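You operate a simulated robot arm through the tools that you are given. There is no shell and no other tool. Be economical: measure what you need, move in short steps, check, and stop when the job is done.

You run a simulated two-armed robot. Do the job below in one go: nothing can be reset, and whatever is moved stays where it is left.

## Task
Fit the block that the gauge calls for, stand the clear pane on it and clamp it level.
Fine: the block with that size on its tab goes in the recess of the grey base; yellow thumb screw back to its dot before the pane goes in, then to its bar; the cloudy pane stays in the rack.

It is judged by the outcome, as a careful person would: the job done as asked, and still so three seconds after it is handed in. It fails if anything else is knocked over, pushed out of place, dropped, spilled or broken.

## Robot
Two 7-joint arms with fingered hands on one trunk, on a carriage that runs on a rail from [-0.001, 0.661] to [0.002, -1.219] (x, y) and turns from -8.36 to -2.566 rad about z. Base frame: it is fixed where the carriage stands at the start and does not move with it; the origin is on the floor, on the carriage's upright axis, x ahead of it, y to its left, z up. Readings come in m, rad, newtons and seconds.
The left shoulder is at the start at [0.07, 0.188, 1.348], the right one opposite. With the tool pointing down near the work surface each hand reaches from about 0.1 to 0.76 m from the robot's upright axis, wherever it stands, measured 20 degrees to its own side. Places, roughly: recess in the grey base [0.6, 0.5, 1]; slot of the small pane frame [0.6, 0.5, 1]; yellow thumb screw [0.7, 0.5, 1.1]. Payload 4 kg a hand.
Tool frame (each hand has its own): the origin (TCP) lies between the finger pads and is the grasp point; the fingertips stand 0.026 m ahead of it; z points along the fingers, y is the line along which they close. The gripper opens to 0.132 m. The gripper's body begins 0.073 m behind the TCP. The gripper is a hand of 4 fingers: y runs from the thumb to the fingers, the wrist lies at [0, 0, -0.224] in the tool frame, and closing takes about 1.5 s.
Orientation is told as [roll, pitch, yaw] about the base's x, y, z axes, in that order, counted from this pose: with the fingers straight down and closing along the base's y, the tool's x points along the base's -x, its y along +y and its z along -z.

## Interface
- The arms move only by the tool jog_arm. It takes "left_motion", "right_motion" or both (then of equal length, played together; a hand with none holds still); each is a list of rows, each a list of 7 numbers: the shift along the base's x, y, z in m, then the turn, a rotation vector about the base's x, y, z in degrees, then the gripper command, from -1 (fully open) to 1 (shut), values between in proportion. In form: [[x, y, z, ax, ay, az, jaw], ...]. A call has 1 to 8 rows; each row is the pose to reach, as a shift and turn from the pose commanded when the call began. Each row takes 0.2 s and may step no farther than 0.05 m and 0.15 rad from the row before; otherwise, or with a gripper value out of range, the whole call is refused. Where a pose cannot be reached the arm comes as near as it can. A force on the tool above 40 N (or 10 N above the force at the start of the call, whichever is more), or a blocked arm, ends the call early, and 0.2 s more pass. The fingers move at their own pace (about 0.072 m/s each) and stop on an object; they squeeze with about 29 N. The grip force told is the motor's: it shows also when the fingers shut on nothing. Time passes only in rows, and 0.2 s behind the last, so rows that repeat a pose let the fingers close. The reply holds the time, the measured pose of the TCP, the force on the tool along the base axes, the opening and the grip force, in the units named above and with some noise, with the torque about the TCP (base axes, N m) and any sound that the robot's microphone picked up, and new pictures: "show" is both (left out), scene, wrist or none (wrist: the cameras of the hands that moved).
- Cameras (640 x 400 px; columns grow to the right, rows downward): "scene" is now at [0.1111, 0.0382, 1.5504]; the picture's right is [0.53, -0.85, 0.00], its down [-0.69, -0.43, -0.59] and it looks along [0.50, 0.31, -0.81] (base axes); focal length 292 px, centre (320, 200). "left" rides on the left gripper at [-0.073, 0.006, -0.094] in its tool frame; the picture's right is [-0.08, -1.00, 0.00], its down [0.78, -0.06, -0.62] and it looks along [0.62, -0.05, 0.79] (tool axes); focal length 230 px, centre (320, 200). "right" rides on the right gripper at [0.073, 0.006, -0.094] in its tool frame; the picture's right is [-0.08, 1.00, 0.00], its down [-0.79, -0.06, -0.62] and it looks along [-0.61, -0.05, 0.79] (tool axes); focal length 230 px, centre (320, 200). There is no depth. A picture from a camera that has moved, and an enlarged one, comes with that camera's place and axes in the base frame and with its lens.
- raise_lower(by): slides the trunk up (or, below 0, down) by that many m; the arms and the scene camera ride with it, the base frame stays. It gives what a move gives, with no picture.
- roll_base(legs): drives the robot by 1 to 6 legs, each [ahead, left, turn to the left] in m, m and rad, along the robot's own axes; the way and the turn of a leg run together, so that a leg with both is an arc; at most 1.5 m and 3.142 rad a leg. The arms and the cameras ride along, it lands a little off, and it stops where it bumps. It keeps to its track: a leg is cut to what the track allows. It gives what a move gives, and a new picture of the scene camera.
- grasp_type(shape, hand): the hand has 4 fingers and takes this shape, open, in about a second: jaw (thumb against the fingers, like two jaws); tri (thumb and two fingers); tip (a fingertip pinch); poke (one finger out to press); point (the index stretched); flat (the hand flat); cup (the hand cupped); fist (a fist). The gripper value then closes the fingers along that shape, each until it touches; the sizes above hold for jaw. It gives what a move gives, with no picture.
- turn_head(pan, tilt): turns the head with the scene camera to pan (to the left, within 1.501 rad either way) and tilt (down, from -0.506 to 1.204), counted from straight ahead of the robot. It gives what a move gives, and a new picture of the scene camera.
- enlarge(camera, box): a new picture of the part [left, top, right, bottom] of that camera's present view, enlarged. It takes no simulated time.
- job_done(): hands the job in; it is judged then, once.

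Work in short steps. Places have to be worked out from the pictures, the camera data and where the tool is seen: move nearer, look again, correct. Check each grasp and each placing, and mend what went wrong. You have 120 turns and 260 pictures in all, those below and enlarged ones among them. Open the grippers and draw the arms clear of the work before you hand the job in, unless the task says otherwise; then end with one line.

The tools are called after ">>>" by a JSON object that holds its "api" and its "payload". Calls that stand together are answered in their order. jog_arm: Moves the arms, as the interface text tells. Its arguments: {"type":"object","properties":{"left_motion":{"type":"array","items":{"type":"array","items":{"type":"number"}}},"right_motion":{"type":"array","items":{"type":"array","items":{"type":"number"}}},"show":{"type":"string","enum":["both","scene","wrist","none"]}},"required":[]} The other tools are called the same way: raise_lower (by) slides the trunk up or down; grasp_type (shape, hand) gives the hand a shape; roll_base (legs) drives the base; turn_head (pan, tilt) turns the head that bears the scene camera; enlarge (camera, box) takes an enlarged picture of a part of a camera's view; job_done () hands the job in.

At the start:

```text
clock: 0.0
left_position: [0.2915, 0.4296, 1.247]
left_tool_rot: [-0.002, 0.0, 0.0]
left_force: [0.0, 0.2, -0.2]
left_wrist_torque: [0.01, 0.02, 0.0]
left_opening: 0.1318
left_gripper_force: 0.0
left_shape: jaw
right_position: [0.406, 0.0548, 1.3031]
right_tool_rot: [0.001, 0.0, 0.0]
right_force: [-0.2, 0.2, 0.1]
right_wrist_torque: [-0.01, 0.02, -0.02]
right_opening: 0.1321
right_gripper_force: 0.0
right_shape: jaw
trunk travel left (down, up): [-0.825, 0.115]
robot x, y, heading: [-0.0002, 0.0021, 0.003]
head pan, tilt: [0.555, 0.941]
```

scene: 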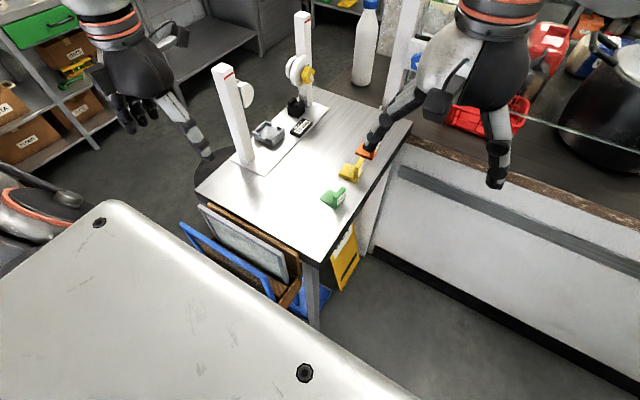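
right: 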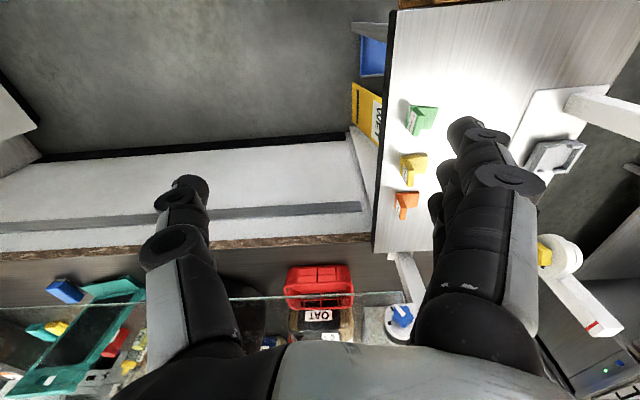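
left: 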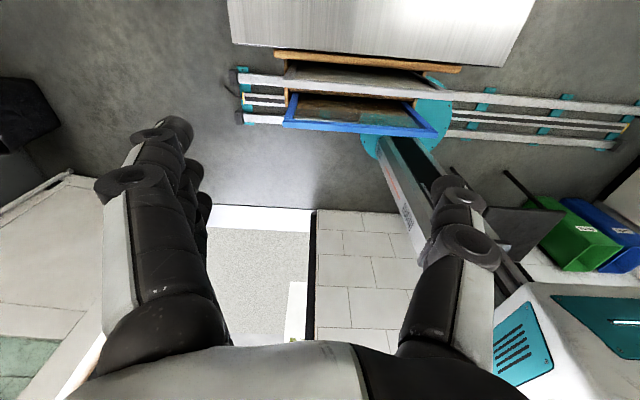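

I begin by looking closely at the workbench: the fixture, gauge, blocks, and panes in the rack.

>>> {"api": "enlarge", "payload": {"camera": "scene", "box": [200, 0, 360, 180]}}

>>> {"api": "enlarge", "payload": {"camera": "scene", "box": [170, 120, 410, 310]}}

```text
2.22 times, centred on (280, 90) of scene
camera zoom: at [0.1111, 0.0382, 1.5504], right [0.53, -0.85, 0.0], down [-0.69, -0.43, -0.59], along [0.5, 0.31, -0.81], focal length 648 px, centre (409, 444)
```

zoom: 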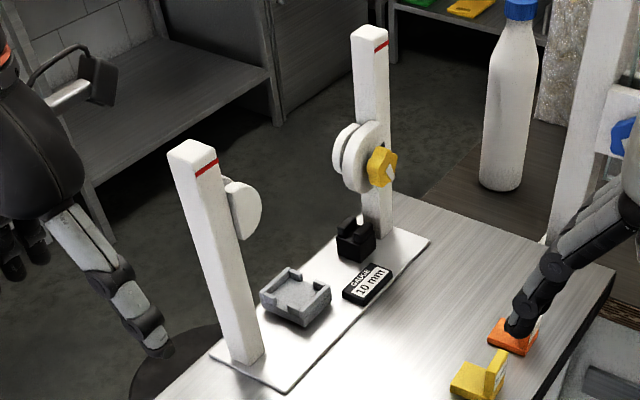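

```text
2.11 times, centred on (290, 215) of scene
camera zoom: at [0.1111, 0.0382, 1.5504], right [0.53, -0.85, 0.0], down [-0.69, -0.43, -0.59], along [0.5, 0.31, -0.81], focal length 614 px, centre (383, 168)
```

zoom: 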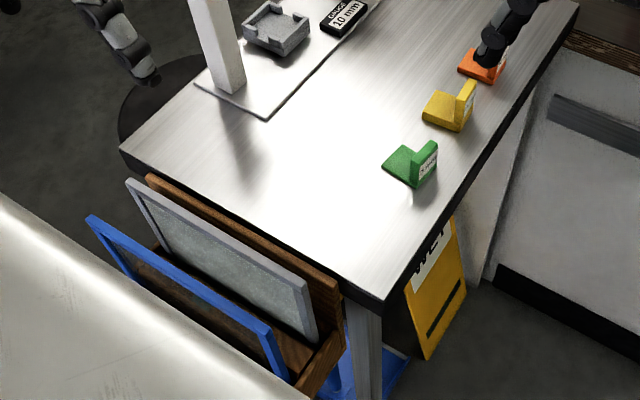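

The gauge says 10 mm. Now I try to read the block tabs from the right wrist camera.

>>> {"api": "enlarge", "payload": {"camera": "right", "box": [370, 90, 450, 230]}}

>>> {"api": "enlarge", "payload": {"camera": "scene", "box": [310, 130, 390, 215]}}

>>> {"api": "enlarge", "payload": {"camera": "left", "box": [200, 0, 520, 200]}}

```text
2.86 times, centred on (410, 160) of right
camera zoom: at [0.3331, 0.0608, 1.3978], right [0.08, 1.0, 0.0], down [0.79, -0.06, 0.62], along [0.61, -0.05, -0.79], focal length 657 px, centre (63, 314)
```

zoom: 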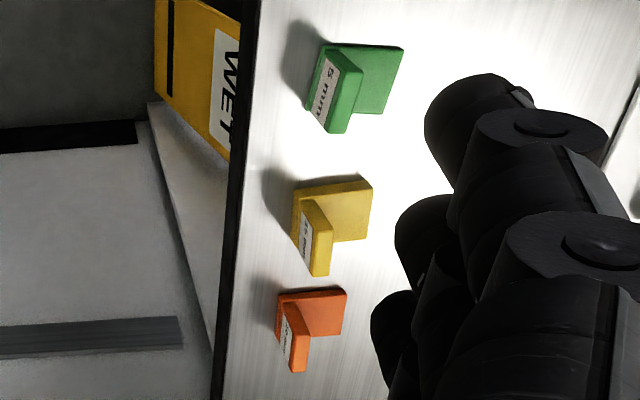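

```text
4.71 times, centred on (350, 172) of scene
camera zoom: at [0.1111, 0.0382, 1.5504], right [0.53, -0.85, 0.0], down [-0.69, -0.43, -0.59], along [0.5, 0.31, -0.81], focal length 1372 px, centre (179, 329)
```

zoom: 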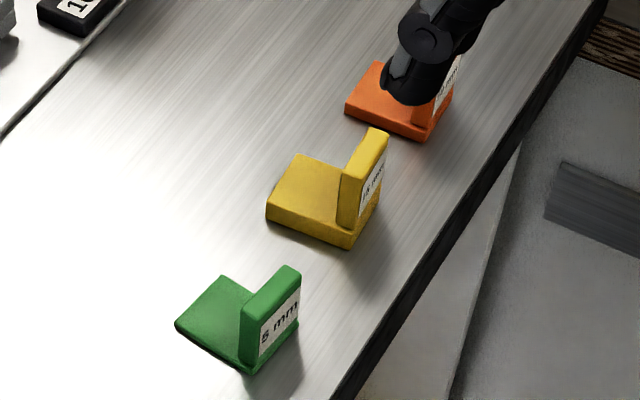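

```text
2.00 times, centred on (360, 100) of left
camera zoom: at [0.3639, 0.4355, 1.34], right [0.08, -1.0, 0.0], down [-0.78, -0.06, 0.62], along [-0.62, -0.05, -0.79], focal length 460 px, centre (240, 400)
```

zoom: 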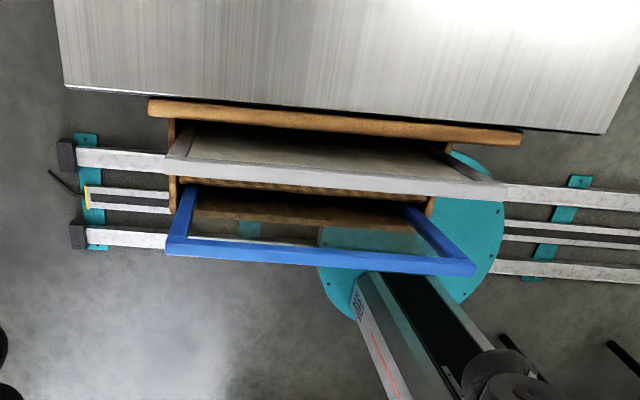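

Green says 5 mm; the orange and yellow labels need a better view. I roll the base to the left along the rail to get the fixture within reach and in view.

>>> {"api": "roll_base", "payload": {"legs": [[0, 0.25, 0]]}}

```text
clock: 1.8
left_position: [0.2916, 0.676, 1.2476]
left_tool_rot: [0.002, -0.001, -0.001]
left_force: [-0.2, -0.4, 0.3]
left_wrist_torque: [0.03, 0.0, 0.06]
left_opening: 0.1317
left_gripper_force: 0.0
left_shape: jaw
right_position: [0.4044, 0.3024, 1.3048]
right_tool_rot: [0.002, 0.002, 0.001]
right_force: [0.3, 0.4, -0.2]
right_wrist_torque: [0.05, 0.03, 0.01]
right_opening: 0.1318
right_gripper_force: 0.1
right_shape: jaw
trunk travel left (down, up): [-0.825, 0.115]
robot x, y, heading: [-0.004, 0.2482, 0.002]
head pan, tilt: [0.555, 0.941]
camera scene: at [0.1108, 0.2845, 1.5505], right [0.53, -0.85, 0.0], down [-0.69, -0.42, -0.59], along [0.5, 0.31, -0.81], focal length 292 px, centre (320, 200)
```

scene: 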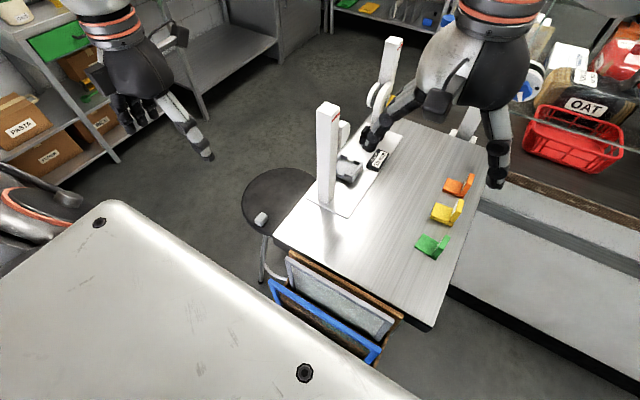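

I draw the right hand back toward -y so it clears the view and its camera sees the blocks, and take pictures.

>>> {"api": "jog_arm", "payload": {"right_motion": [[0, -0.045, 0, 0, 0, 0, -1], [0, -0.09, 0, 0, 0, 0, -1], [0, -0.135, 0, 0, 0, 0, -1], [0, -0.18, 0, 0, 0, 0, -1], [0, -0.225, 0, 0, 0, 0, -1]]}}

>>> {"api": "turn_head", "payload": {"pan": 0.2, "tilt": 0.75}}

>>> {"api": "enlarge", "payload": {"camera": "scene", "box": [200, 60, 360, 180]}}

>>> {"api": "enlarge", "payload": {"camera": "right", "box": [340, 80, 500, 200]}}

```text
clock: 3.0
left_position: [0.2907, 0.6748, 1.2478]
left_tool_rot: [0.004, 0.0, -0.003]
left_force: [-0.3, -0.7, 0.2]
left_wrist_torque: [0.02, -0.02, -0.01]
left_opening: 0.132
left_gripper_force: 0.0
left_shape: jaw
right_position: [0.4052, 0.0759, 1.3037]
right_tool_rot: [0.004, -0.001, 0.001]
right_force: [-0.4, -0.2, -0.2]
right_wrist_torque: [0.02, 0.01, 0.0]
right_opening: 0.1318
right_gripper_force: 0.1
right_shape: jaw
trunk travel left (down, up): [-0.825, 0.115]
robot x, y, heading: [-0.0023, 0.2538, 0.002]
head pan, tilt: [0.555, 0.941]
camera scene: at [0.1099, 0.2831, 1.5506], right [0.53, -0.85, 0.0], down [-0.69, -0.42, -0.59], along [0.5, 0.31, -0.81], focal length 292 px, centre (320, 200)
camera right: at [0.3327, 0.0801, 1.3964], right [0.08, 1.0, 0.0], down [0.78, -0.06, 0.62], along [0.62, -0.05, -0.79], focal length 230 px, centre (320, 200)
```

scene: 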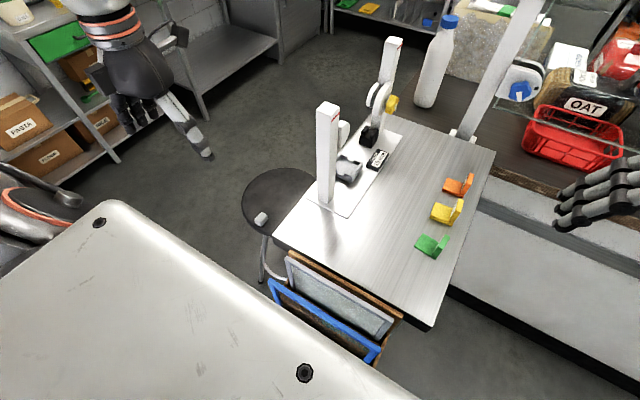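
right: 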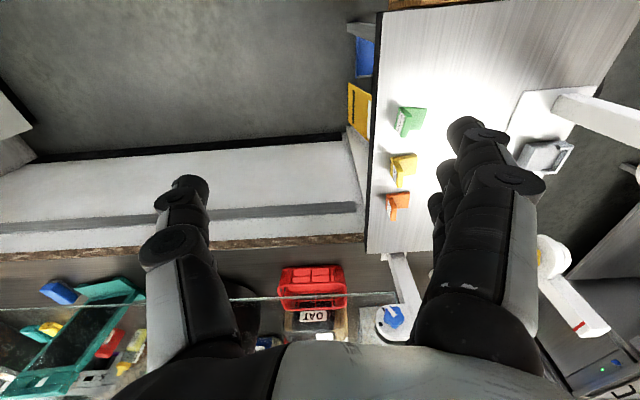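

```text
clock: 3.9
left_position: [0.2912, 0.6798, 1.2473]
left_tool_rot: [0.0, 0.0, 0.001]
left_force: [0.2, 0.2, -0.4]
left_wrist_torque: [0.02, 0.02, -0.02]
left_opening: 0.1321
left_gripper_force: 0.0
left_shape: jaw
right_position: [0.4068, 0.0806, 1.3031]
right_tool_rot: [0.0, 0.001, -0.001]
right_force: [-0.9, 0.4, -0.6]
right_wrist_torque: [-0.03, 0.02, -0.02]
right_opening: 0.1318
right_gripper_force: 0.1
right_shape: jaw
trunk travel left (down, up): [-0.825, 0.115]
robot x, y, heading: [0.0023, 0.2503, 0.003]
head pan, tilt: [0.201, 0.75]
camera scene: at [0.1299, 0.2663, 1.5652], right [0.2, -0.98, 0.0], down [-0.67, -0.14, -0.73], along [0.72, 0.15, -0.68], focal length 292 px, centre (320, 200)
```

scene: 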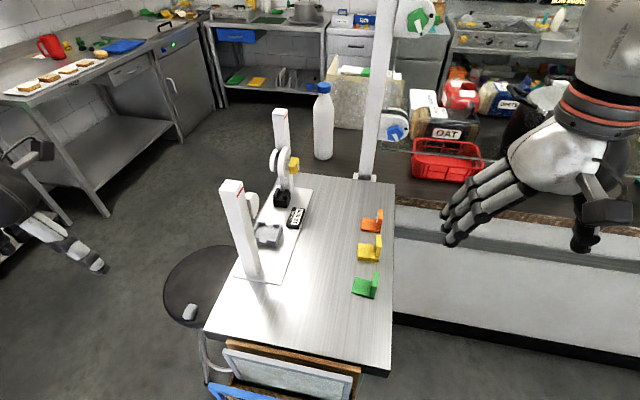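

```text
3.33 times, centred on (280, 120) of scene
camera zoom: at [0.1299, 0.2663, 1.5652], right [0.2, -0.98, 0.0], down [-0.67, -0.14, -0.73], along [0.72, 0.15, -0.68], focal length 972 px, centre (453, 467)
```

zoom: 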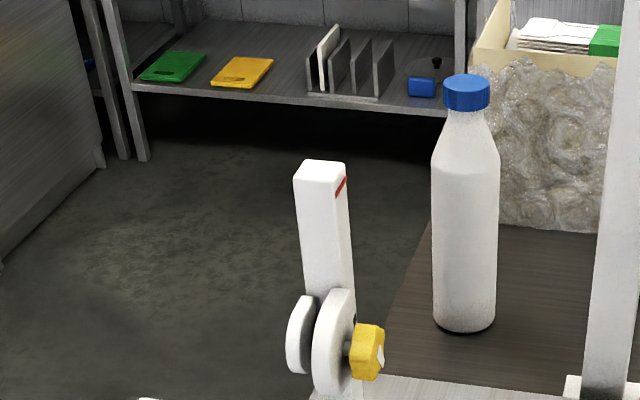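

```text
3.33 times, centred on (420, 140) of right
camera zoom: at [0.3337, 0.0856, 1.3968], right [0.08, 1.0, 0.0], down [0.79, -0.06, 0.62], along [0.61, -0.05, -0.79], focal length 767 px, centre (-13, 400)
```

zoom: 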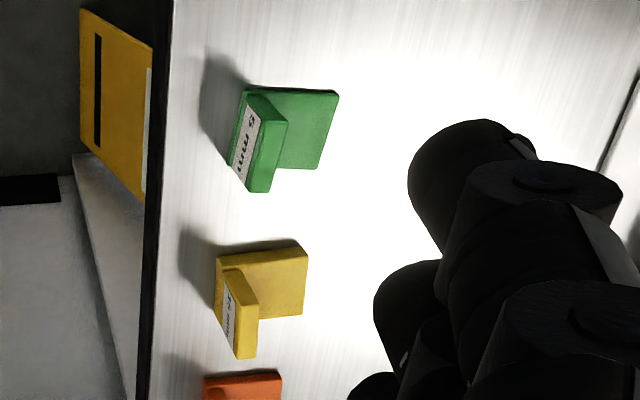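

The zoomed pictures have real detail, so I zoom further on the tabs and the fixture.

>>> {"api": "enlarge", "payload": {"camera": "scene", "box": [345, 200, 395, 305]}}

>>> {"api": "enlarge", "payload": {"camera": "scene", "box": [255, 100, 325, 200]}}

>>> {"api": "enlarge", "payload": {"camera": "scene", "box": [215, 170, 325, 290]}}

>>> {"api": "enlarge", "payload": {"camera": "right", "box": [380, 145, 420, 215]}}

```text
3.81 times, centred on (370, 252) of scene
camera zoom: at [0.1299, 0.2663, 1.5652], right [0.2, -0.98, 0.0], down [-0.67, -0.14, -0.73], along [0.72, 0.15, -0.68], focal length 1110 px, centre (130, 0)
```

zoom: 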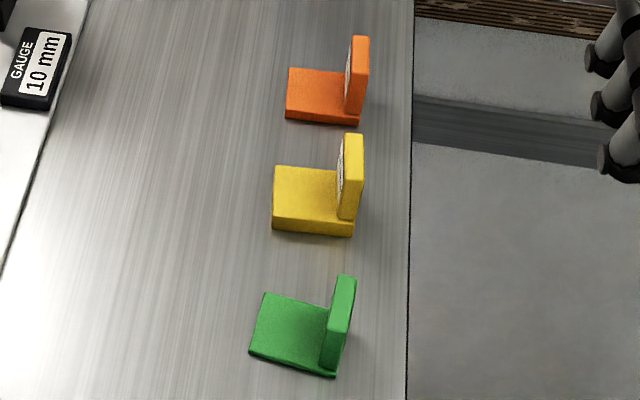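

```text
4.00 times, centred on (290, 150) of scene
camera zoom: at [0.1299, 0.2663, 1.5652], right [0.2, -0.98, 0.0], down [-0.67, -0.14, -0.73], along [0.72, 0.15, -0.68], focal length 1166 px, centre (440, 400)
```

zoom: 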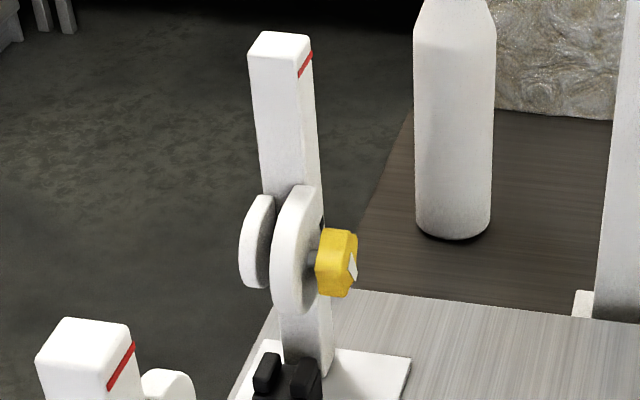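

```text
3.33 times, centred on (270, 230) of scene
camera zoom: at [0.1299, 0.2663, 1.5652], right [0.2, -0.98, 0.0], down [-0.67, -0.14, -0.73], along [0.72, 0.15, -0.68], focal length 972 px, centre (487, 100)
```

zoom: 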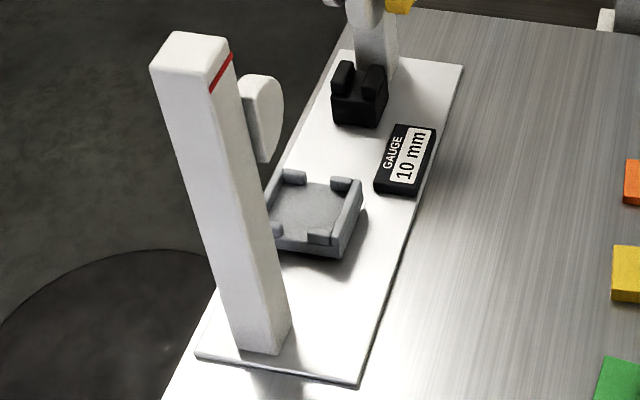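

```text
5.71 times, centred on (400, 180) of right
camera zoom: at [0.3337, 0.0856, 1.3968], right [0.08, 1.0, 0.0], down [0.79, -0.06, 0.62], along [0.61, -0.05, -0.79], focal length 1315 px, centre (-137, 314)
```

zoom: 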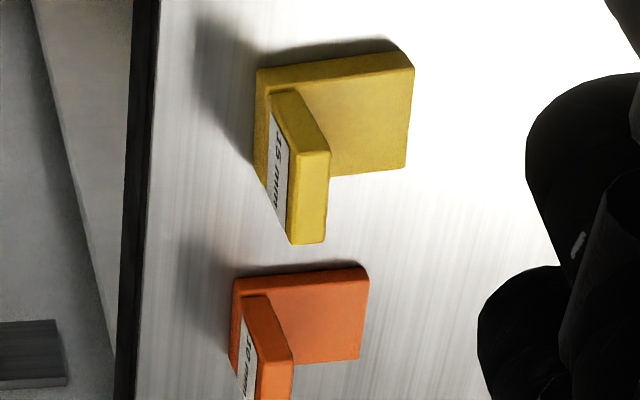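

Orange reads 10 mm. By triangulation the table top is at z≈0.971, and the orange block covers x .658–.697, y .213–.263 with its tab on the -y edge rising to about 1.025. I move the right hand above the tab to check.

>>> {"api": "jog_arm", "payload": {"right_motion": [[0.035, 0.017, -0.01, 0, 0, 0, -0.3], [0.07, 0.034, -0.03, 0, 0, 0, -0.3], [0.105, 0.051, -0.05, 0, 0, 0, -0.3], [0.14, 0.068, -0.07, 0, 0, 0, -0.3], [0.175, 0.085, -0.09, 0, 0, 0, -0.3], [0.21, 0.102, -0.11, 0, 0, 0, -0.3], [0.245, 0.119, -0.13, 0, 0, 0, -0.3], [0.27, 0.136, -0.15, 0, 0, 0, -0.3]]}}

>>> {"api": "enlarge", "payload": {"camera": "right", "box": [240, 40, 440, 240]}}

>>> {"api": "enlarge", "payload": {"camera": "scene", "box": [320, 150, 440, 310]}}

```text
clock: 5.7
left_position: [0.2926, 0.6793, 1.2463]
left_tool_rot: [0.001, 0.003, -0.002]
left_force: [0.0, 0.1, 0.4]
left_wrist_torque: [-0.01, 0.04, 0.02]
left_opening: 0.132
left_gripper_force: 0.1
left_shape: jaw
right_position: [0.6767, 0.217, 1.1534]
right_tool_rot: [-0.001, 0.001, 0.002]
right_force: [-0.4, 1.2, 0.1]
right_wrist_torque: [0.01, -0.01, 0.0]
right_opening: 0.0862
right_gripper_force: 0.1
right_shape: jaw
trunk travel left (down, up): [-0.825, 0.115]
robot x, y, heading: [-0.0042, 0.2486, -0.006]
head pan, tilt: [0.201, 0.75]
camera scene: at [0.1307, 0.267, 1.5652], right [0.2, -0.98, 0.0], down [-0.67, -0.14, -0.73], along [0.72, 0.14, -0.68], focal length 292 px, centre (320, 200)
camera right: at [0.604, 0.2223, 1.2469], right [0.08, 1.0, 0.0], down [0.79, -0.06, 0.62], along [0.61, -0.05, -0.79], focal length 230 px, centre (320, 200)
```

scene: 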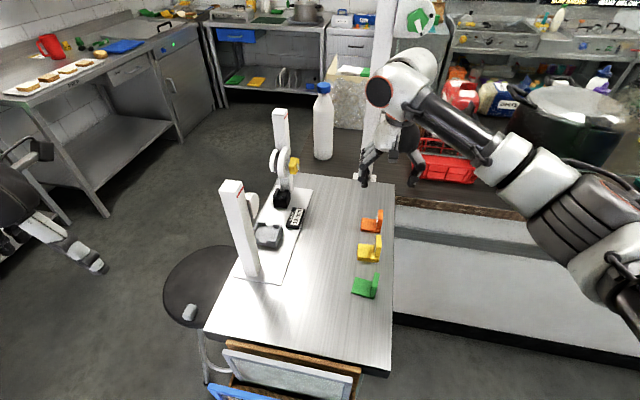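
right: 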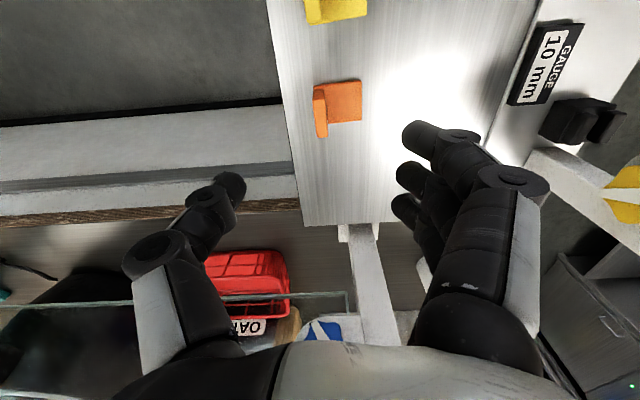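

```text
2.00 times, centred on (340, 140) of right
camera zoom: at [0.604, 0.2223, 1.2469], right [0.08, 1.0, 0.0], down [0.79, -0.06, 0.62], along [0.61, -0.05, -0.79], focal length 460 px, centre (280, 320)
```

zoom: 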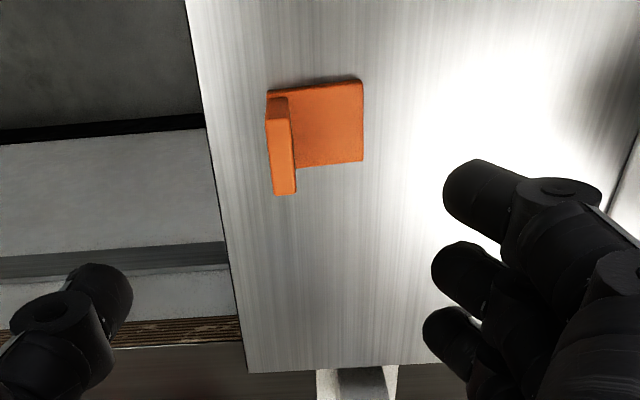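

```text
2.50 times, centred on (380, 230) of scene
camera zoom: at [0.1307, 0.267, 1.5652], right [0.2, -0.98, 0.0], down [-0.67, -0.14, -0.73], along [0.72, 0.14, -0.68], focal length 729 px, centre (170, 125)
```

zoom: 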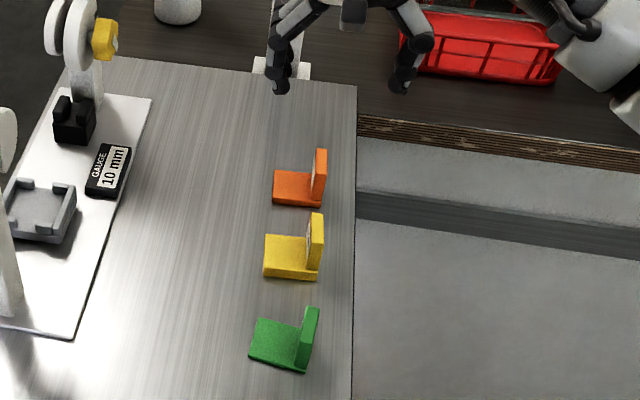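

The hand sits right over the tab (tab y≈.211–.223, x .658–.698). I descend to TCP z≈1.015 and pinch the tab.

>>> {"api": "jog_arm", "payload": {"right_motion": [[0.001, 0, -0.045, 0, 0, 0, -0.3], [0.001, 0, -0.09, 0, 0, 0, -0.3], [0.001, 0, -0.12, 0, 0, 0, -0.3], [0.001, 0, -0.137, 0, 0, 0, -0.3]]}}

>>> {"api": "enlarge", "payload": {"camera": "scene", "box": [330, 180, 430, 270]}}

```text
clock: 6.7
left_position: [0.2918, 0.6785, 1.2473]
left_tool_rot: [0.0, 0.001, 0.0]
left_force: [1.1, 0.3, 0.4]
left_wrist_torque: [0.0, 0.04, 0.02]
left_opening: 0.1317
left_gripper_force: 0.0
left_shape: jaw
right_position: [0.6777, 0.2162, 1.0174]
right_tool_rot: [0.0, 0.001, -0.001]
right_force: [-0.5, 0.1, 0.0]
right_wrist_torque: [-0.03, -0.02, -0.01]
right_opening: 0.0862
right_gripper_force: 0.0
right_shape: jaw
trunk travel left (down, up): [-0.825, 0.115]
robot x, y, heading: [0.0037, 0.2474, 0.002]
head pan, tilt: [0.201, 0.75]
camera scene: at [0.1303, 0.265, 1.5653], right [0.2, -0.98, 0.0], down [-0.67, -0.14, -0.73], along [0.72, 0.15, -0.68], focal length 292 px, centre (320, 200)
camera right: at [0.6042, 0.2209, 1.1108], right [0.08, 1.0, 0.0], down [0.78, -0.06, 0.62], along [0.61, -0.05, -0.79], focal length 230 px, centre (320, 200)
```

scene: 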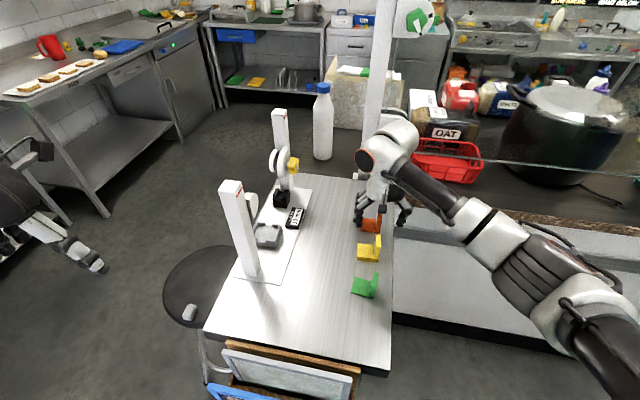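
right: 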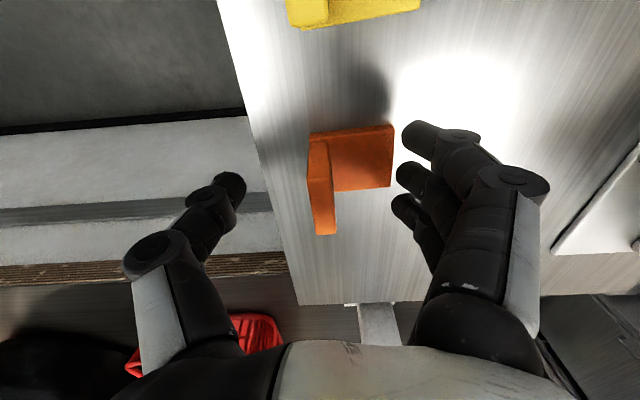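

```text
4.44 times, centred on (380, 225) of scene
camera zoom: at [0.1303, 0.265, 1.5653], right [0.2, -0.98, 0.0], down [-0.67, -0.14, -0.73], along [0.72, 0.15, -0.68], focal length 1295 px, centre (53, 89)
```

zoom: 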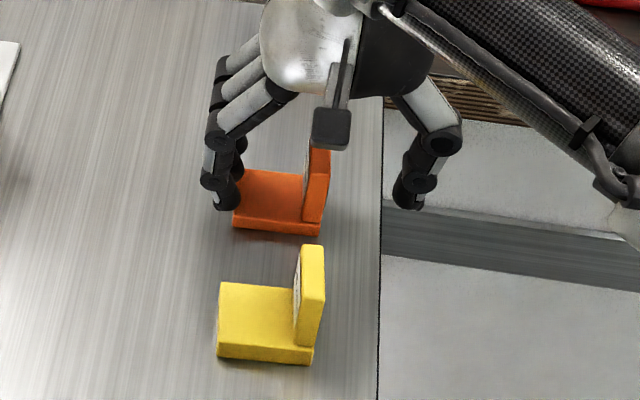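

The tab lies between the fingers; I close on it.

>>> {"api": "jog_arm", "payload": {"right_motion": [[0, 0, 0, 0, 0, 0, 1], [0, 0, 0, 0, 0, 0, 1], [0, 0, 0, 0, 0, 0, 1], [0, 0, 0, 0, 0, 0, 1], [0, 0, 0, 0, 0, 0, 1]]}}

>>> {"api": "enlarge", "payload": {"camera": "scene", "box": [330, 180, 430, 270]}}

```text
clock: 7.9
left_position: [0.2906, 0.6779, 1.2488]
left_tool_rot: [-0.001, 0.0, 0.001]
left_force: [-0.2, -0.2, 0.4]
left_wrist_torque: [0.0, 0.0, 0.04]
left_opening: 0.1315
left_gripper_force: 0.0
left_shape: jaw
right_position: [0.6766, 0.2157, 1.0184]
right_tool_rot: [0.0, 0.001, 0.002]
right_force: [-0.1, -0.1, 1.4]
right_wrist_torque: [0.11, 0.01, 0.01]
right_opening: 0.0012
right_gripper_force: 28.4
right_shape: jaw
trunk travel left (down, up): [-0.825, 0.115]
robot x, y, heading: [-0.0004, 0.2514, 0.003]
head pan, tilt: [0.201, 0.75]
camera scene: at [0.1293, 0.2651, 1.5654], right [0.2, -0.98, 0.0], down [-0.67, -0.14, -0.73], along [0.72, 0.15, -0.68], focal length 292 px, centre (320, 200)
camera right: at [0.6035, 0.2209, 1.1114], right [0.08, 1.0, 0.0], down [0.78, -0.06, 0.62], along [0.61, -0.05, -0.79], focal length 230 px, centre (320, 200)
```

scene: 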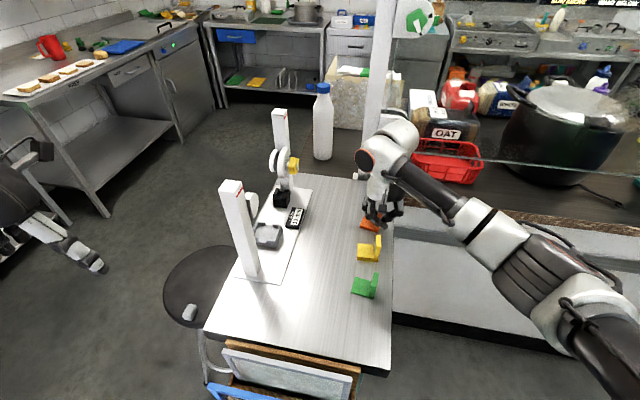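
right: 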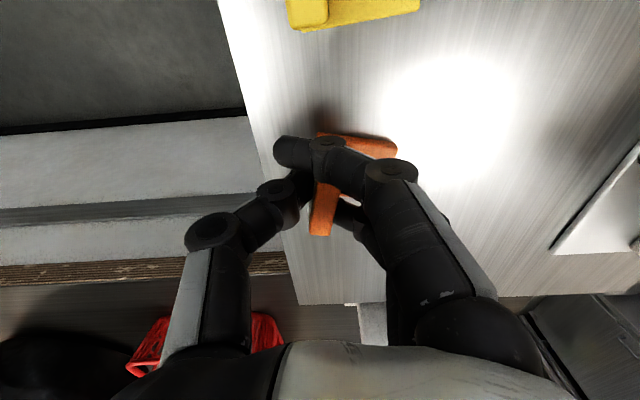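

```text
4.44 times, centred on (380, 225) of scene
camera zoom: at [0.1293, 0.2651, 1.5654], right [0.2, -0.98, 0.0], down [-0.67, -0.14, -0.73], along [0.72, 0.15, -0.68], focal length 1295 px, centre (53, 89)
```

zoom: 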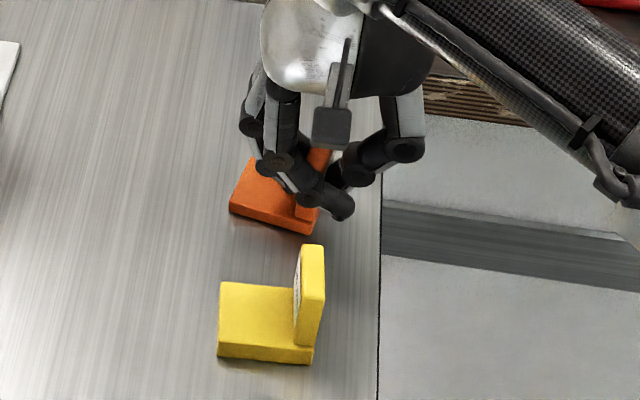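

The outer finger slipped past the tab's edge and turned the block slightly. I open again, rise, and switch to a two-finger shape.

>>> {"api": "jog_arm", "payload": {"right_motion": [[0, 0, 0, 0, 0, 0, -0.3], [0, 0, 0, 0, 0, 0, -0.3], [0, 0, 0, 0, 0, 0, -0.3], [0, 0, 0, 0, 0, 0, -0.3], [0, 0, 0.04, 0, 0, 0, -0.3], [0, 0, 0.09, 0, 0, 0, -0.3]], "show": "none"}}

>>> {"api": "grasp_type", "payload": {"hand": "right", "shape": "tip"}}

>>> {"api": "jog_arm", "payload": {"right_motion": [[0, 0, 0, 0, 0, 0, 0.3], [0, 0, 0, 0, 0, 0, 0.3]]}}

>>> {"api": "enlarge", "payload": {"camera": "scene", "box": [330, 160, 430, 270]}}

```text
clock: 9.3
left_position: [0.2901, 0.6784, 1.2473]
left_tool_rot: [0.0, 0.001, 0.0]
left_force: [0.1, 0.3, -0.4]
left_wrist_torque: [-0.01, 0.01, 0.01]
left_opening: 0.1317
left_gripper_force: 0.1
left_shape: jaw
right_position: [0.6759, 0.2174, 1.1087]
right_tool_rot: [0.0, 0.001, 0.0]
right_force: [-0.9, 0.4, -0.1]
right_wrist_torque: [-0.02, 0.01, 0.01]
right_opening: 0.0855
right_gripper_force: 0.0
right_shape: jaw
trunk travel left (down, up): [-0.825, 0.115]
robot x, y, heading: [0.0024, 0.2498, 0.002]
head pan, tilt: [0.201, 0.75]
```

```text
clock: 10.2
left_position: [0.2911, 0.6777, 1.2471]
left_tool_rot: [0.001, 0.0, -0.001]
left_force: [-0.2, 0.1, 0.2]
left_wrist_torque: [-0.01, -0.03, 0.04]
left_opening: 0.1317
left_gripper_force: 0.1
left_shape: jaw
right_position: [0.6775, 0.2161, 1.109]
right_tool_rot: [-0.001, 0.0, -0.002]
right_force: [-0.2, 0.6, 0.4]
right_wrist_torque: [0.0, 0.03, 0.0]
right_opening: 0.1319
right_gripper_force: 0.1
right_shape: tip
trunk travel left (down, up): [-0.825, 0.115]
robot x, y, heading: [-0.0011, 0.2499, -0.004]
head pan, tilt: [0.201, 0.75]
```

```text
clock: 10.8
left_position: [0.2914, 0.6769, 1.2471]
left_tool_rot: [0.0, 0.0, 0.0]
left_force: [0.4, -0.1, -0.8]
left_wrist_torque: [0.03, 0.02, 0.02]
left_opening: 0.1319
left_gripper_force: 0.1
left_shape: jaw
right_position: [0.6774, 0.2159, 1.108]
right_tool_rot: [0.001, -0.001, -0.003]
right_force: [-0.6, 1.4, -0.7]
right_wrist_torque: [0.0, 0.01, -0.01]
right_opening: 0.0491
right_gripper_force: 0.0
right_shape: tip
trunk travel left (down, up): [-0.825, 0.115]
robot x, y, heading: [0.0004, 0.2495, -0.002]
head pan, tilt: [0.201, 0.75]
camera scene: at [0.1298, 0.2651, 1.5653], right [0.2, -0.98, 0.0], down [-0.67, -0.14, -0.73], along [0.72, 0.15, -0.68], focal length 292 px, centre (320, 200)
camera right: at [0.6043, 0.2215, 1.2009], right [0.08, 1.0, 0.0], down [0.79, -0.06, 0.62], along [0.61, -0.05, -0.79], focal length 230 px, centre (320, 200)
```

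scene: 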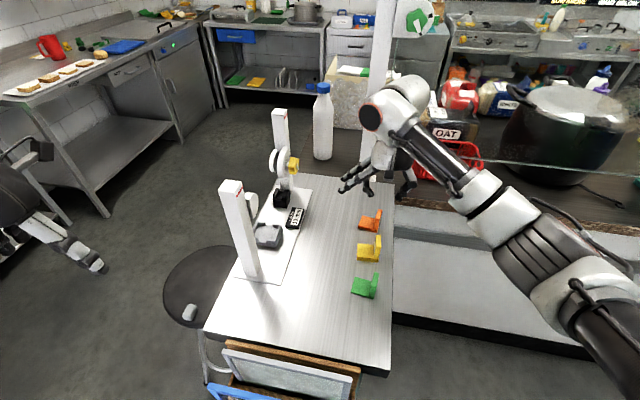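
right: 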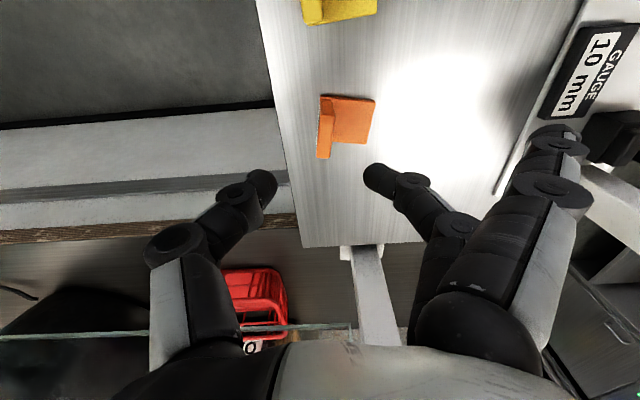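

```text
3.64 times, centred on (380, 215) of scene
camera zoom: at [0.1298, 0.2651, 1.5653], right [0.2, -0.98, 0.0], down [-0.67, -0.14, -0.73], along [0.72, 0.15, -0.68], focal length 1060 px, centre (102, 146)
```

zoom: 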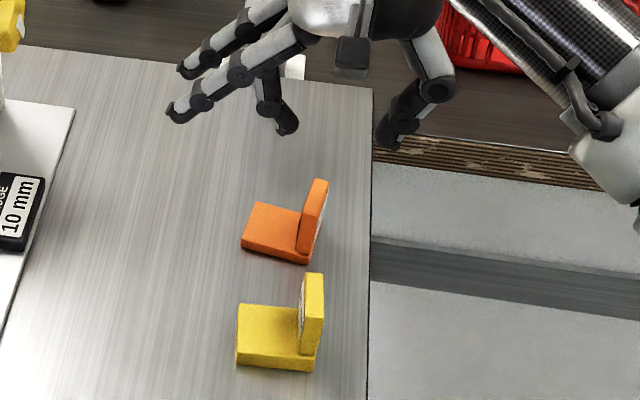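

The tip pinch sits at x≈.678, y≈.214, with the other fingers stretched out of the way. I measure the block's new yaw with a zoomed wrist view.

>>> {"api": "enlarge", "payload": {"camera": "right", "box": [290, 70, 410, 180]}}

```text
3.64 times, centred on (350, 125) of right
camera zoom: at [0.6043, 0.2215, 1.2009], right [0.08, 1.0, 0.0], down [0.79, -0.06, 0.62], along [0.61, -0.05, -0.79], focal length 837 px, centre (211, 473)
```

zoom: 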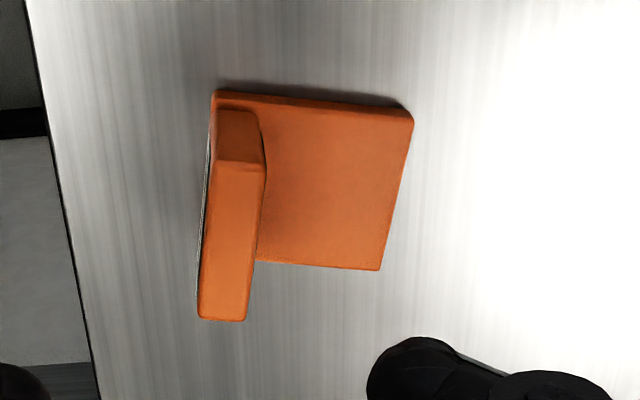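

Block yaw is about -8.7°, tab centre (.679,.220), tab top ~1.03. I yaw the hand to match, descend and pinch.

>>> {"api": "jog_arm", "payload": {"right_motion": [[0.0015, 0.002, -0.015, 0, 0, -4.4, 0.3], [0.0015, 0.004, -0.05, 0, 0, -8.7, 0.3], [0.0015, 0.004, -0.08, 0, 0, -8.7, 0.3], [0.0015, 0.004, -0.094, 0, 0, -8.7, 0.3]]}}

>>> {"api": "enlarge", "payload": {"camera": "scene", "box": [330, 180, 430, 270]}}

```text
clock: 11.8
left_position: [0.2914, 0.6792, 1.2482]
left_tool_rot: [0.0, 0.001, -0.001]
left_force: [0.1, -0.3, -0.4]
left_wrist_torque: [0.0, 0.0, 0.0]
left_opening: 0.1319
left_gripper_force: 0.0
left_shape: jaw
right_position: [0.6789, 0.2204, 1.0126]
right_tool_rot: [0.0, 0.002, -0.153]
right_force: [-1.2, -0.2, 0.4]
right_wrist_torque: [-0.01, 0.0, 0.0]
right_opening: 0.0469
right_gripper_force: 0.1
right_shape: tip
trunk travel left (down, up): [-0.825, 0.115]
robot x, y, heading: [-0.0003, 0.2497, -0.003]
head pan, tilt: [0.201, 0.75]
camera scene: at [0.1298, 0.2651, 1.5653], right [0.2, -0.98, 0.0], down [-0.67, -0.14, -0.73], along [0.72, 0.15, -0.68], focal length 292 px, centre (320, 200)
camera right: at [0.6071, 0.2357, 1.1059], right [0.23, 0.97, 0.0], down [0.77, -0.18, 0.62], along [0.6, -0.14, -0.79], focal length 230 px, centre (320, 200)
```

scene: 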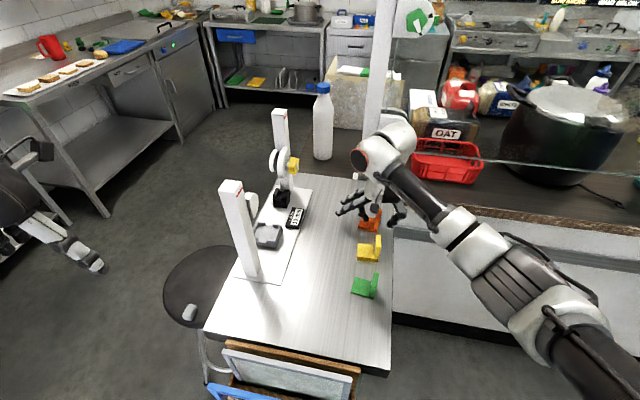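
right: 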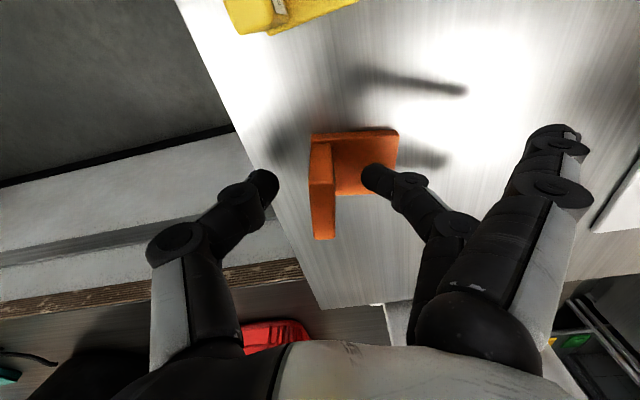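

```text
4.44 times, centred on (380, 225) of scene
camera zoom: at [0.1298, 0.2651, 1.5653], right [0.2, -0.98, 0.0], down [-0.67, -0.14, -0.73], along [0.72, 0.15, -0.68], focal length 1295 px, centre (53, 89)
```

zoom: 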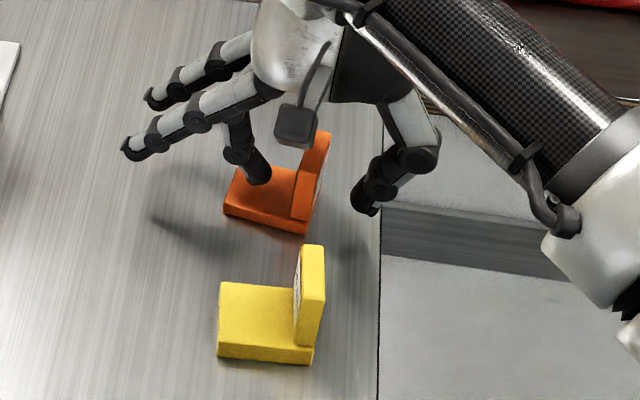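

Aligned well; I close the pinch.

>>> {"api": "jog_arm", "payload": {"right_motion": [[0, 0, 0, 0, 0, 0, 1], [0, 0, 0, 0, 0, 0, 1], [0, 0, 0, 0, 0, 0, 1], [0, 0, 0, 0, 0, 0, 1]]}}

>>> {"api": "enlarge", "payload": {"camera": "right", "box": [240, 90, 440, 260]}}

```text
clock: 12.8
left_position: [0.2918, 0.6783, 1.2463]
left_tool_rot: [0.0, 0.002, 0.0]
left_force: [0.4, -0.6, -0.3]
left_wrist_torque: [0.0, -0.02, 0.01]
left_opening: 0.132
left_gripper_force: 0.1
left_shape: jaw
right_position: [0.6784, 0.2196, 1.0137]
right_tool_rot: [0.0, 0.001, -0.151]
right_force: [0.2, 0.1, 0.2]
right_wrist_torque: [0.0, 0.01, 0.02]
right_opening: 0.0067
right_gripper_force: 28.9
right_shape: tip
trunk travel left (down, up): [-0.825, 0.115]
robot x, y, heading: [-0.0013, 0.2487, 0.004]
head pan, tilt: [0.201, 0.75]
camera scene: at [0.1298, 0.2651, 1.5653], right [0.2, -0.98, 0.0], down [-0.67, -0.14, -0.73], along [0.72, 0.15, -0.68], focal length 292 px, centre (320, 200)
camera right: at [0.607, 0.2359, 1.1064], right [0.23, 0.97, 0.0], down [0.77, -0.18, 0.62], along [0.6, -0.14, -0.79], focal length 230 px, centre (320, 200)
```

scene: 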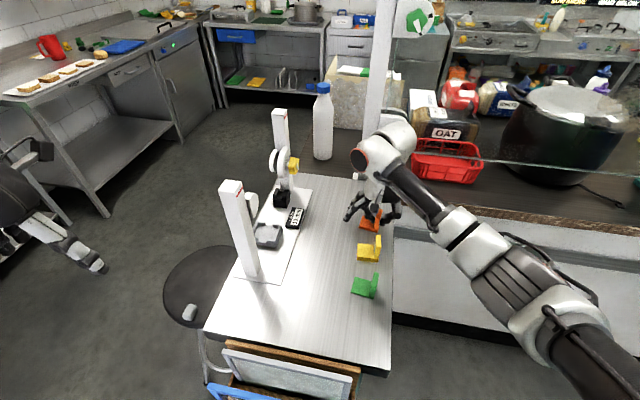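
right: 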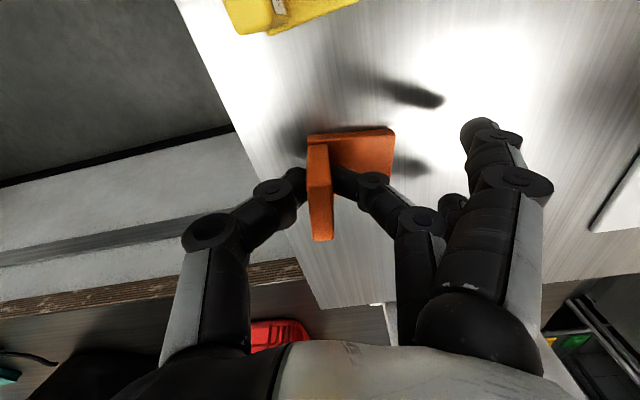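

```text
2.35 times, centred on (340, 175) of right
camera zoom: at [0.607, 0.2359, 1.1064], right [0.23, 0.97, 0.0], down [0.77, -0.18, 0.62], along [0.6, -0.14, -0.79], focal length 541 px, centre (273, 259)
```

zoom: 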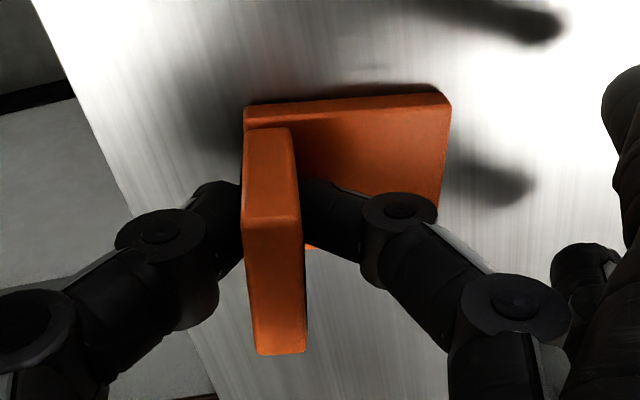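

Firm pinch. I lift, square the yaw back, and carry the block over beside the recess for a close look.

>>> {"api": "jog_arm", "payload": {"right_motion": [[0, 0, 0.045, 0, 0, 0, 1], [0, 0.01, 0.09, 0, 0, 4.4, 1], [-0.02, 0.05, 0.1, 0, 0, 8.7, 1], [-0.04, 0.09, 0.1, 0, 0, 8.7, 1], [-0.06, 0.13, 0.1, 0, 0, 8.7, 1], [-0.08, 0.17, 0.1, 0, 0, 8.7, 1]]}}

>>> {"api": "enlarge", "payload": {"camera": "right", "box": [240, 20, 500, 240]}}

>>> {"api": "enlarge", "payload": {"camera": "scene", "box": [215, 120, 365, 280]}}

```text
clock: 14.2
left_position: [0.2923, 0.6795, 1.2464]
left_tool_rot: [-0.004, 0.0, 0.0]
left_force: [-0.7, 0.6, 0.3]
left_wrist_torque: [-0.04, 0.02, 0.02]
left_opening: 0.1318
left_gripper_force: 0.0
left_shape: jaw
right_position: [0.5981, 0.3913, 1.1149]
right_tool_rot: [-0.002, 0.0, -0.001]
right_force: [0.0, 0.4, -0.7]
right_wrist_torque: [-0.02, 0.0, 0.03]
right_opening: 0.0068
right_gripper_force: 28.8
right_shape: tip
trunk travel left (down, up): [-0.825, 0.115]
robot x, y, heading: [-0.002, 0.2532, -0.0]
head pan, tilt: [0.201, 0.75]
camera scene: at [0.1288, 0.2676, 1.5654], right [0.2, -0.98, 0.0], down [-0.67, -0.14, -0.73], along [0.72, 0.14, -0.68], focal length 292 px, centre (320, 200)
camera right: at [0.5247, 0.3964, 1.2078], right [0.08, 1.0, 0.0], down [0.78, -0.06, 0.62], along [0.61, -0.05, -0.79], focal length 230 px, centre (320, 200)
```

scene: 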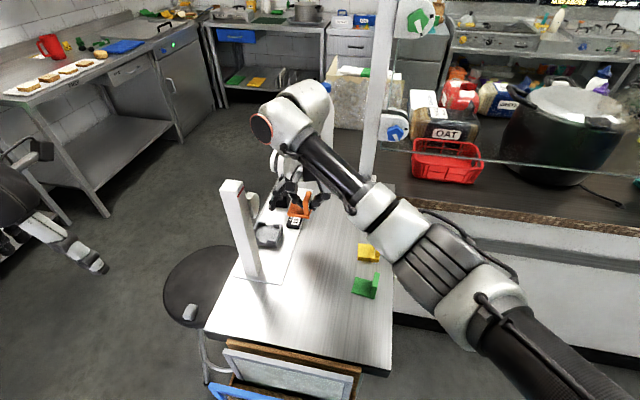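
right: 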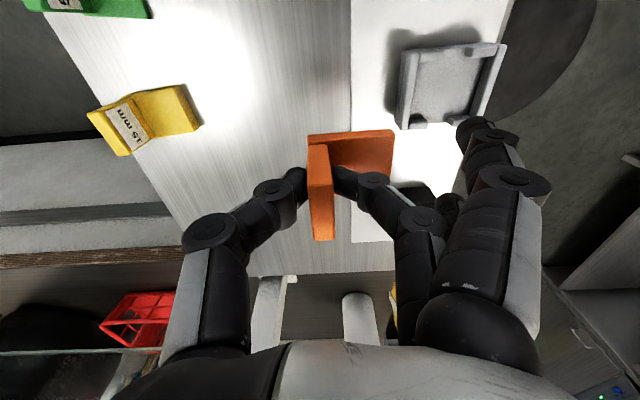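

```text
1.82 times, centred on (370, 130) of right
camera zoom: at [0.5247, 0.3964, 1.2078], right [0.08, 1.0, 0.0], down [0.78, -0.06, 0.62], along [0.61, -0.05, -0.79], focal length 418 px, centre (229, 327)
```

zoom: 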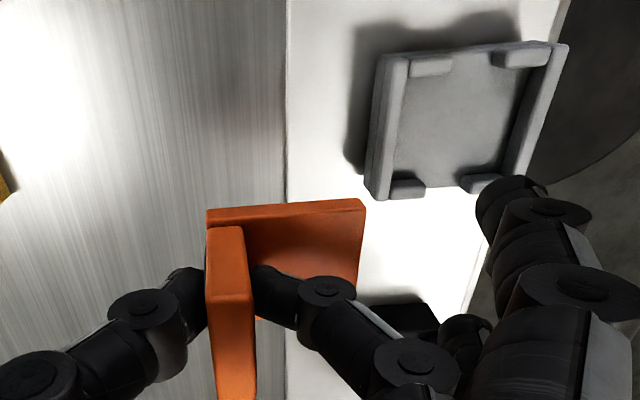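

```text
2.50 times, centred on (290, 200) of scene
camera zoom: at [0.1288, 0.2676, 1.5654], right [0.2, -0.98, 0.0], down [-0.67, -0.14, -0.73], along [0.72, 0.14, -0.68], focal length 729 px, centre (395, 200)
```

zoom: 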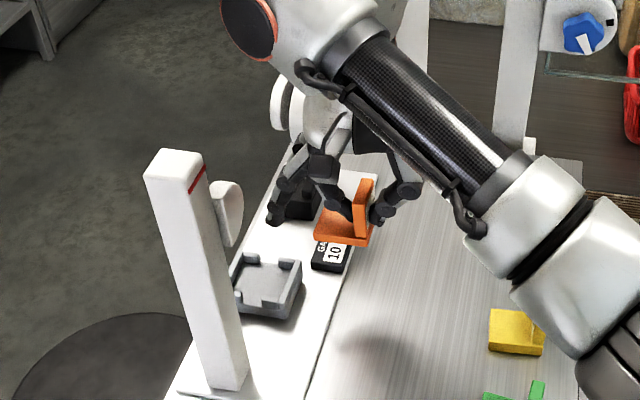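

I zoom on the recess to locate its inner corners.

>>> {"api": "enlarge", "payload": {"camera": "right", "box": [385, 30, 515, 135]}}

>>> {"api": "enlarge", "payload": {"camera": "scene", "box": [245, 210, 305, 260]}}

>>> {"api": "enlarge", "payload": {"camera": "right", "box": [280, 110, 420, 250]}}

```text
3.81 times, centred on (450, 82) of right
camera zoom: at [0.5247, 0.3964, 1.2078], right [0.08, 1.0, 0.0], down [0.78, -0.06, 0.62], along [0.61, -0.05, -0.79], focal length 876 px, centre (-175, 648)
```

zoom: 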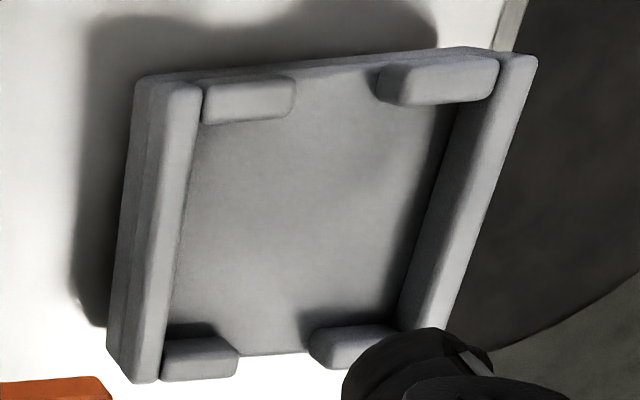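

```text
8.00 times, centred on (275, 235) of scene
camera zoom: at [0.1288, 0.2676, 1.5654], right [0.2, -0.98, 0.0], down [-0.67, -0.14, -0.73], along [0.72, 0.14, -0.68], focal length 2332 px, centre (680, -80)
```

zoom: 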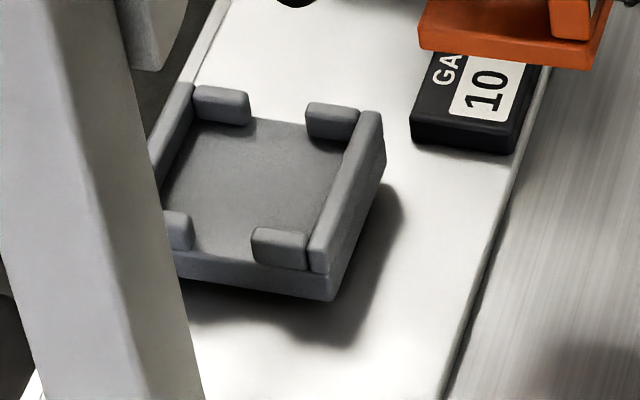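

```text
2.86 times, centred on (350, 180) of right
camera zoom: at [0.5247, 0.3964, 1.2078], right [0.08, 1.0, 0.0], down [0.78, -0.06, 0.62], along [0.61, -0.05, -0.79], focal length 657 px, centre (234, 257)
```

zoom: 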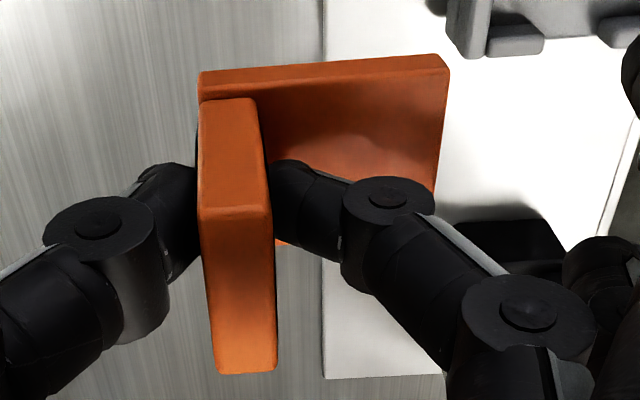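

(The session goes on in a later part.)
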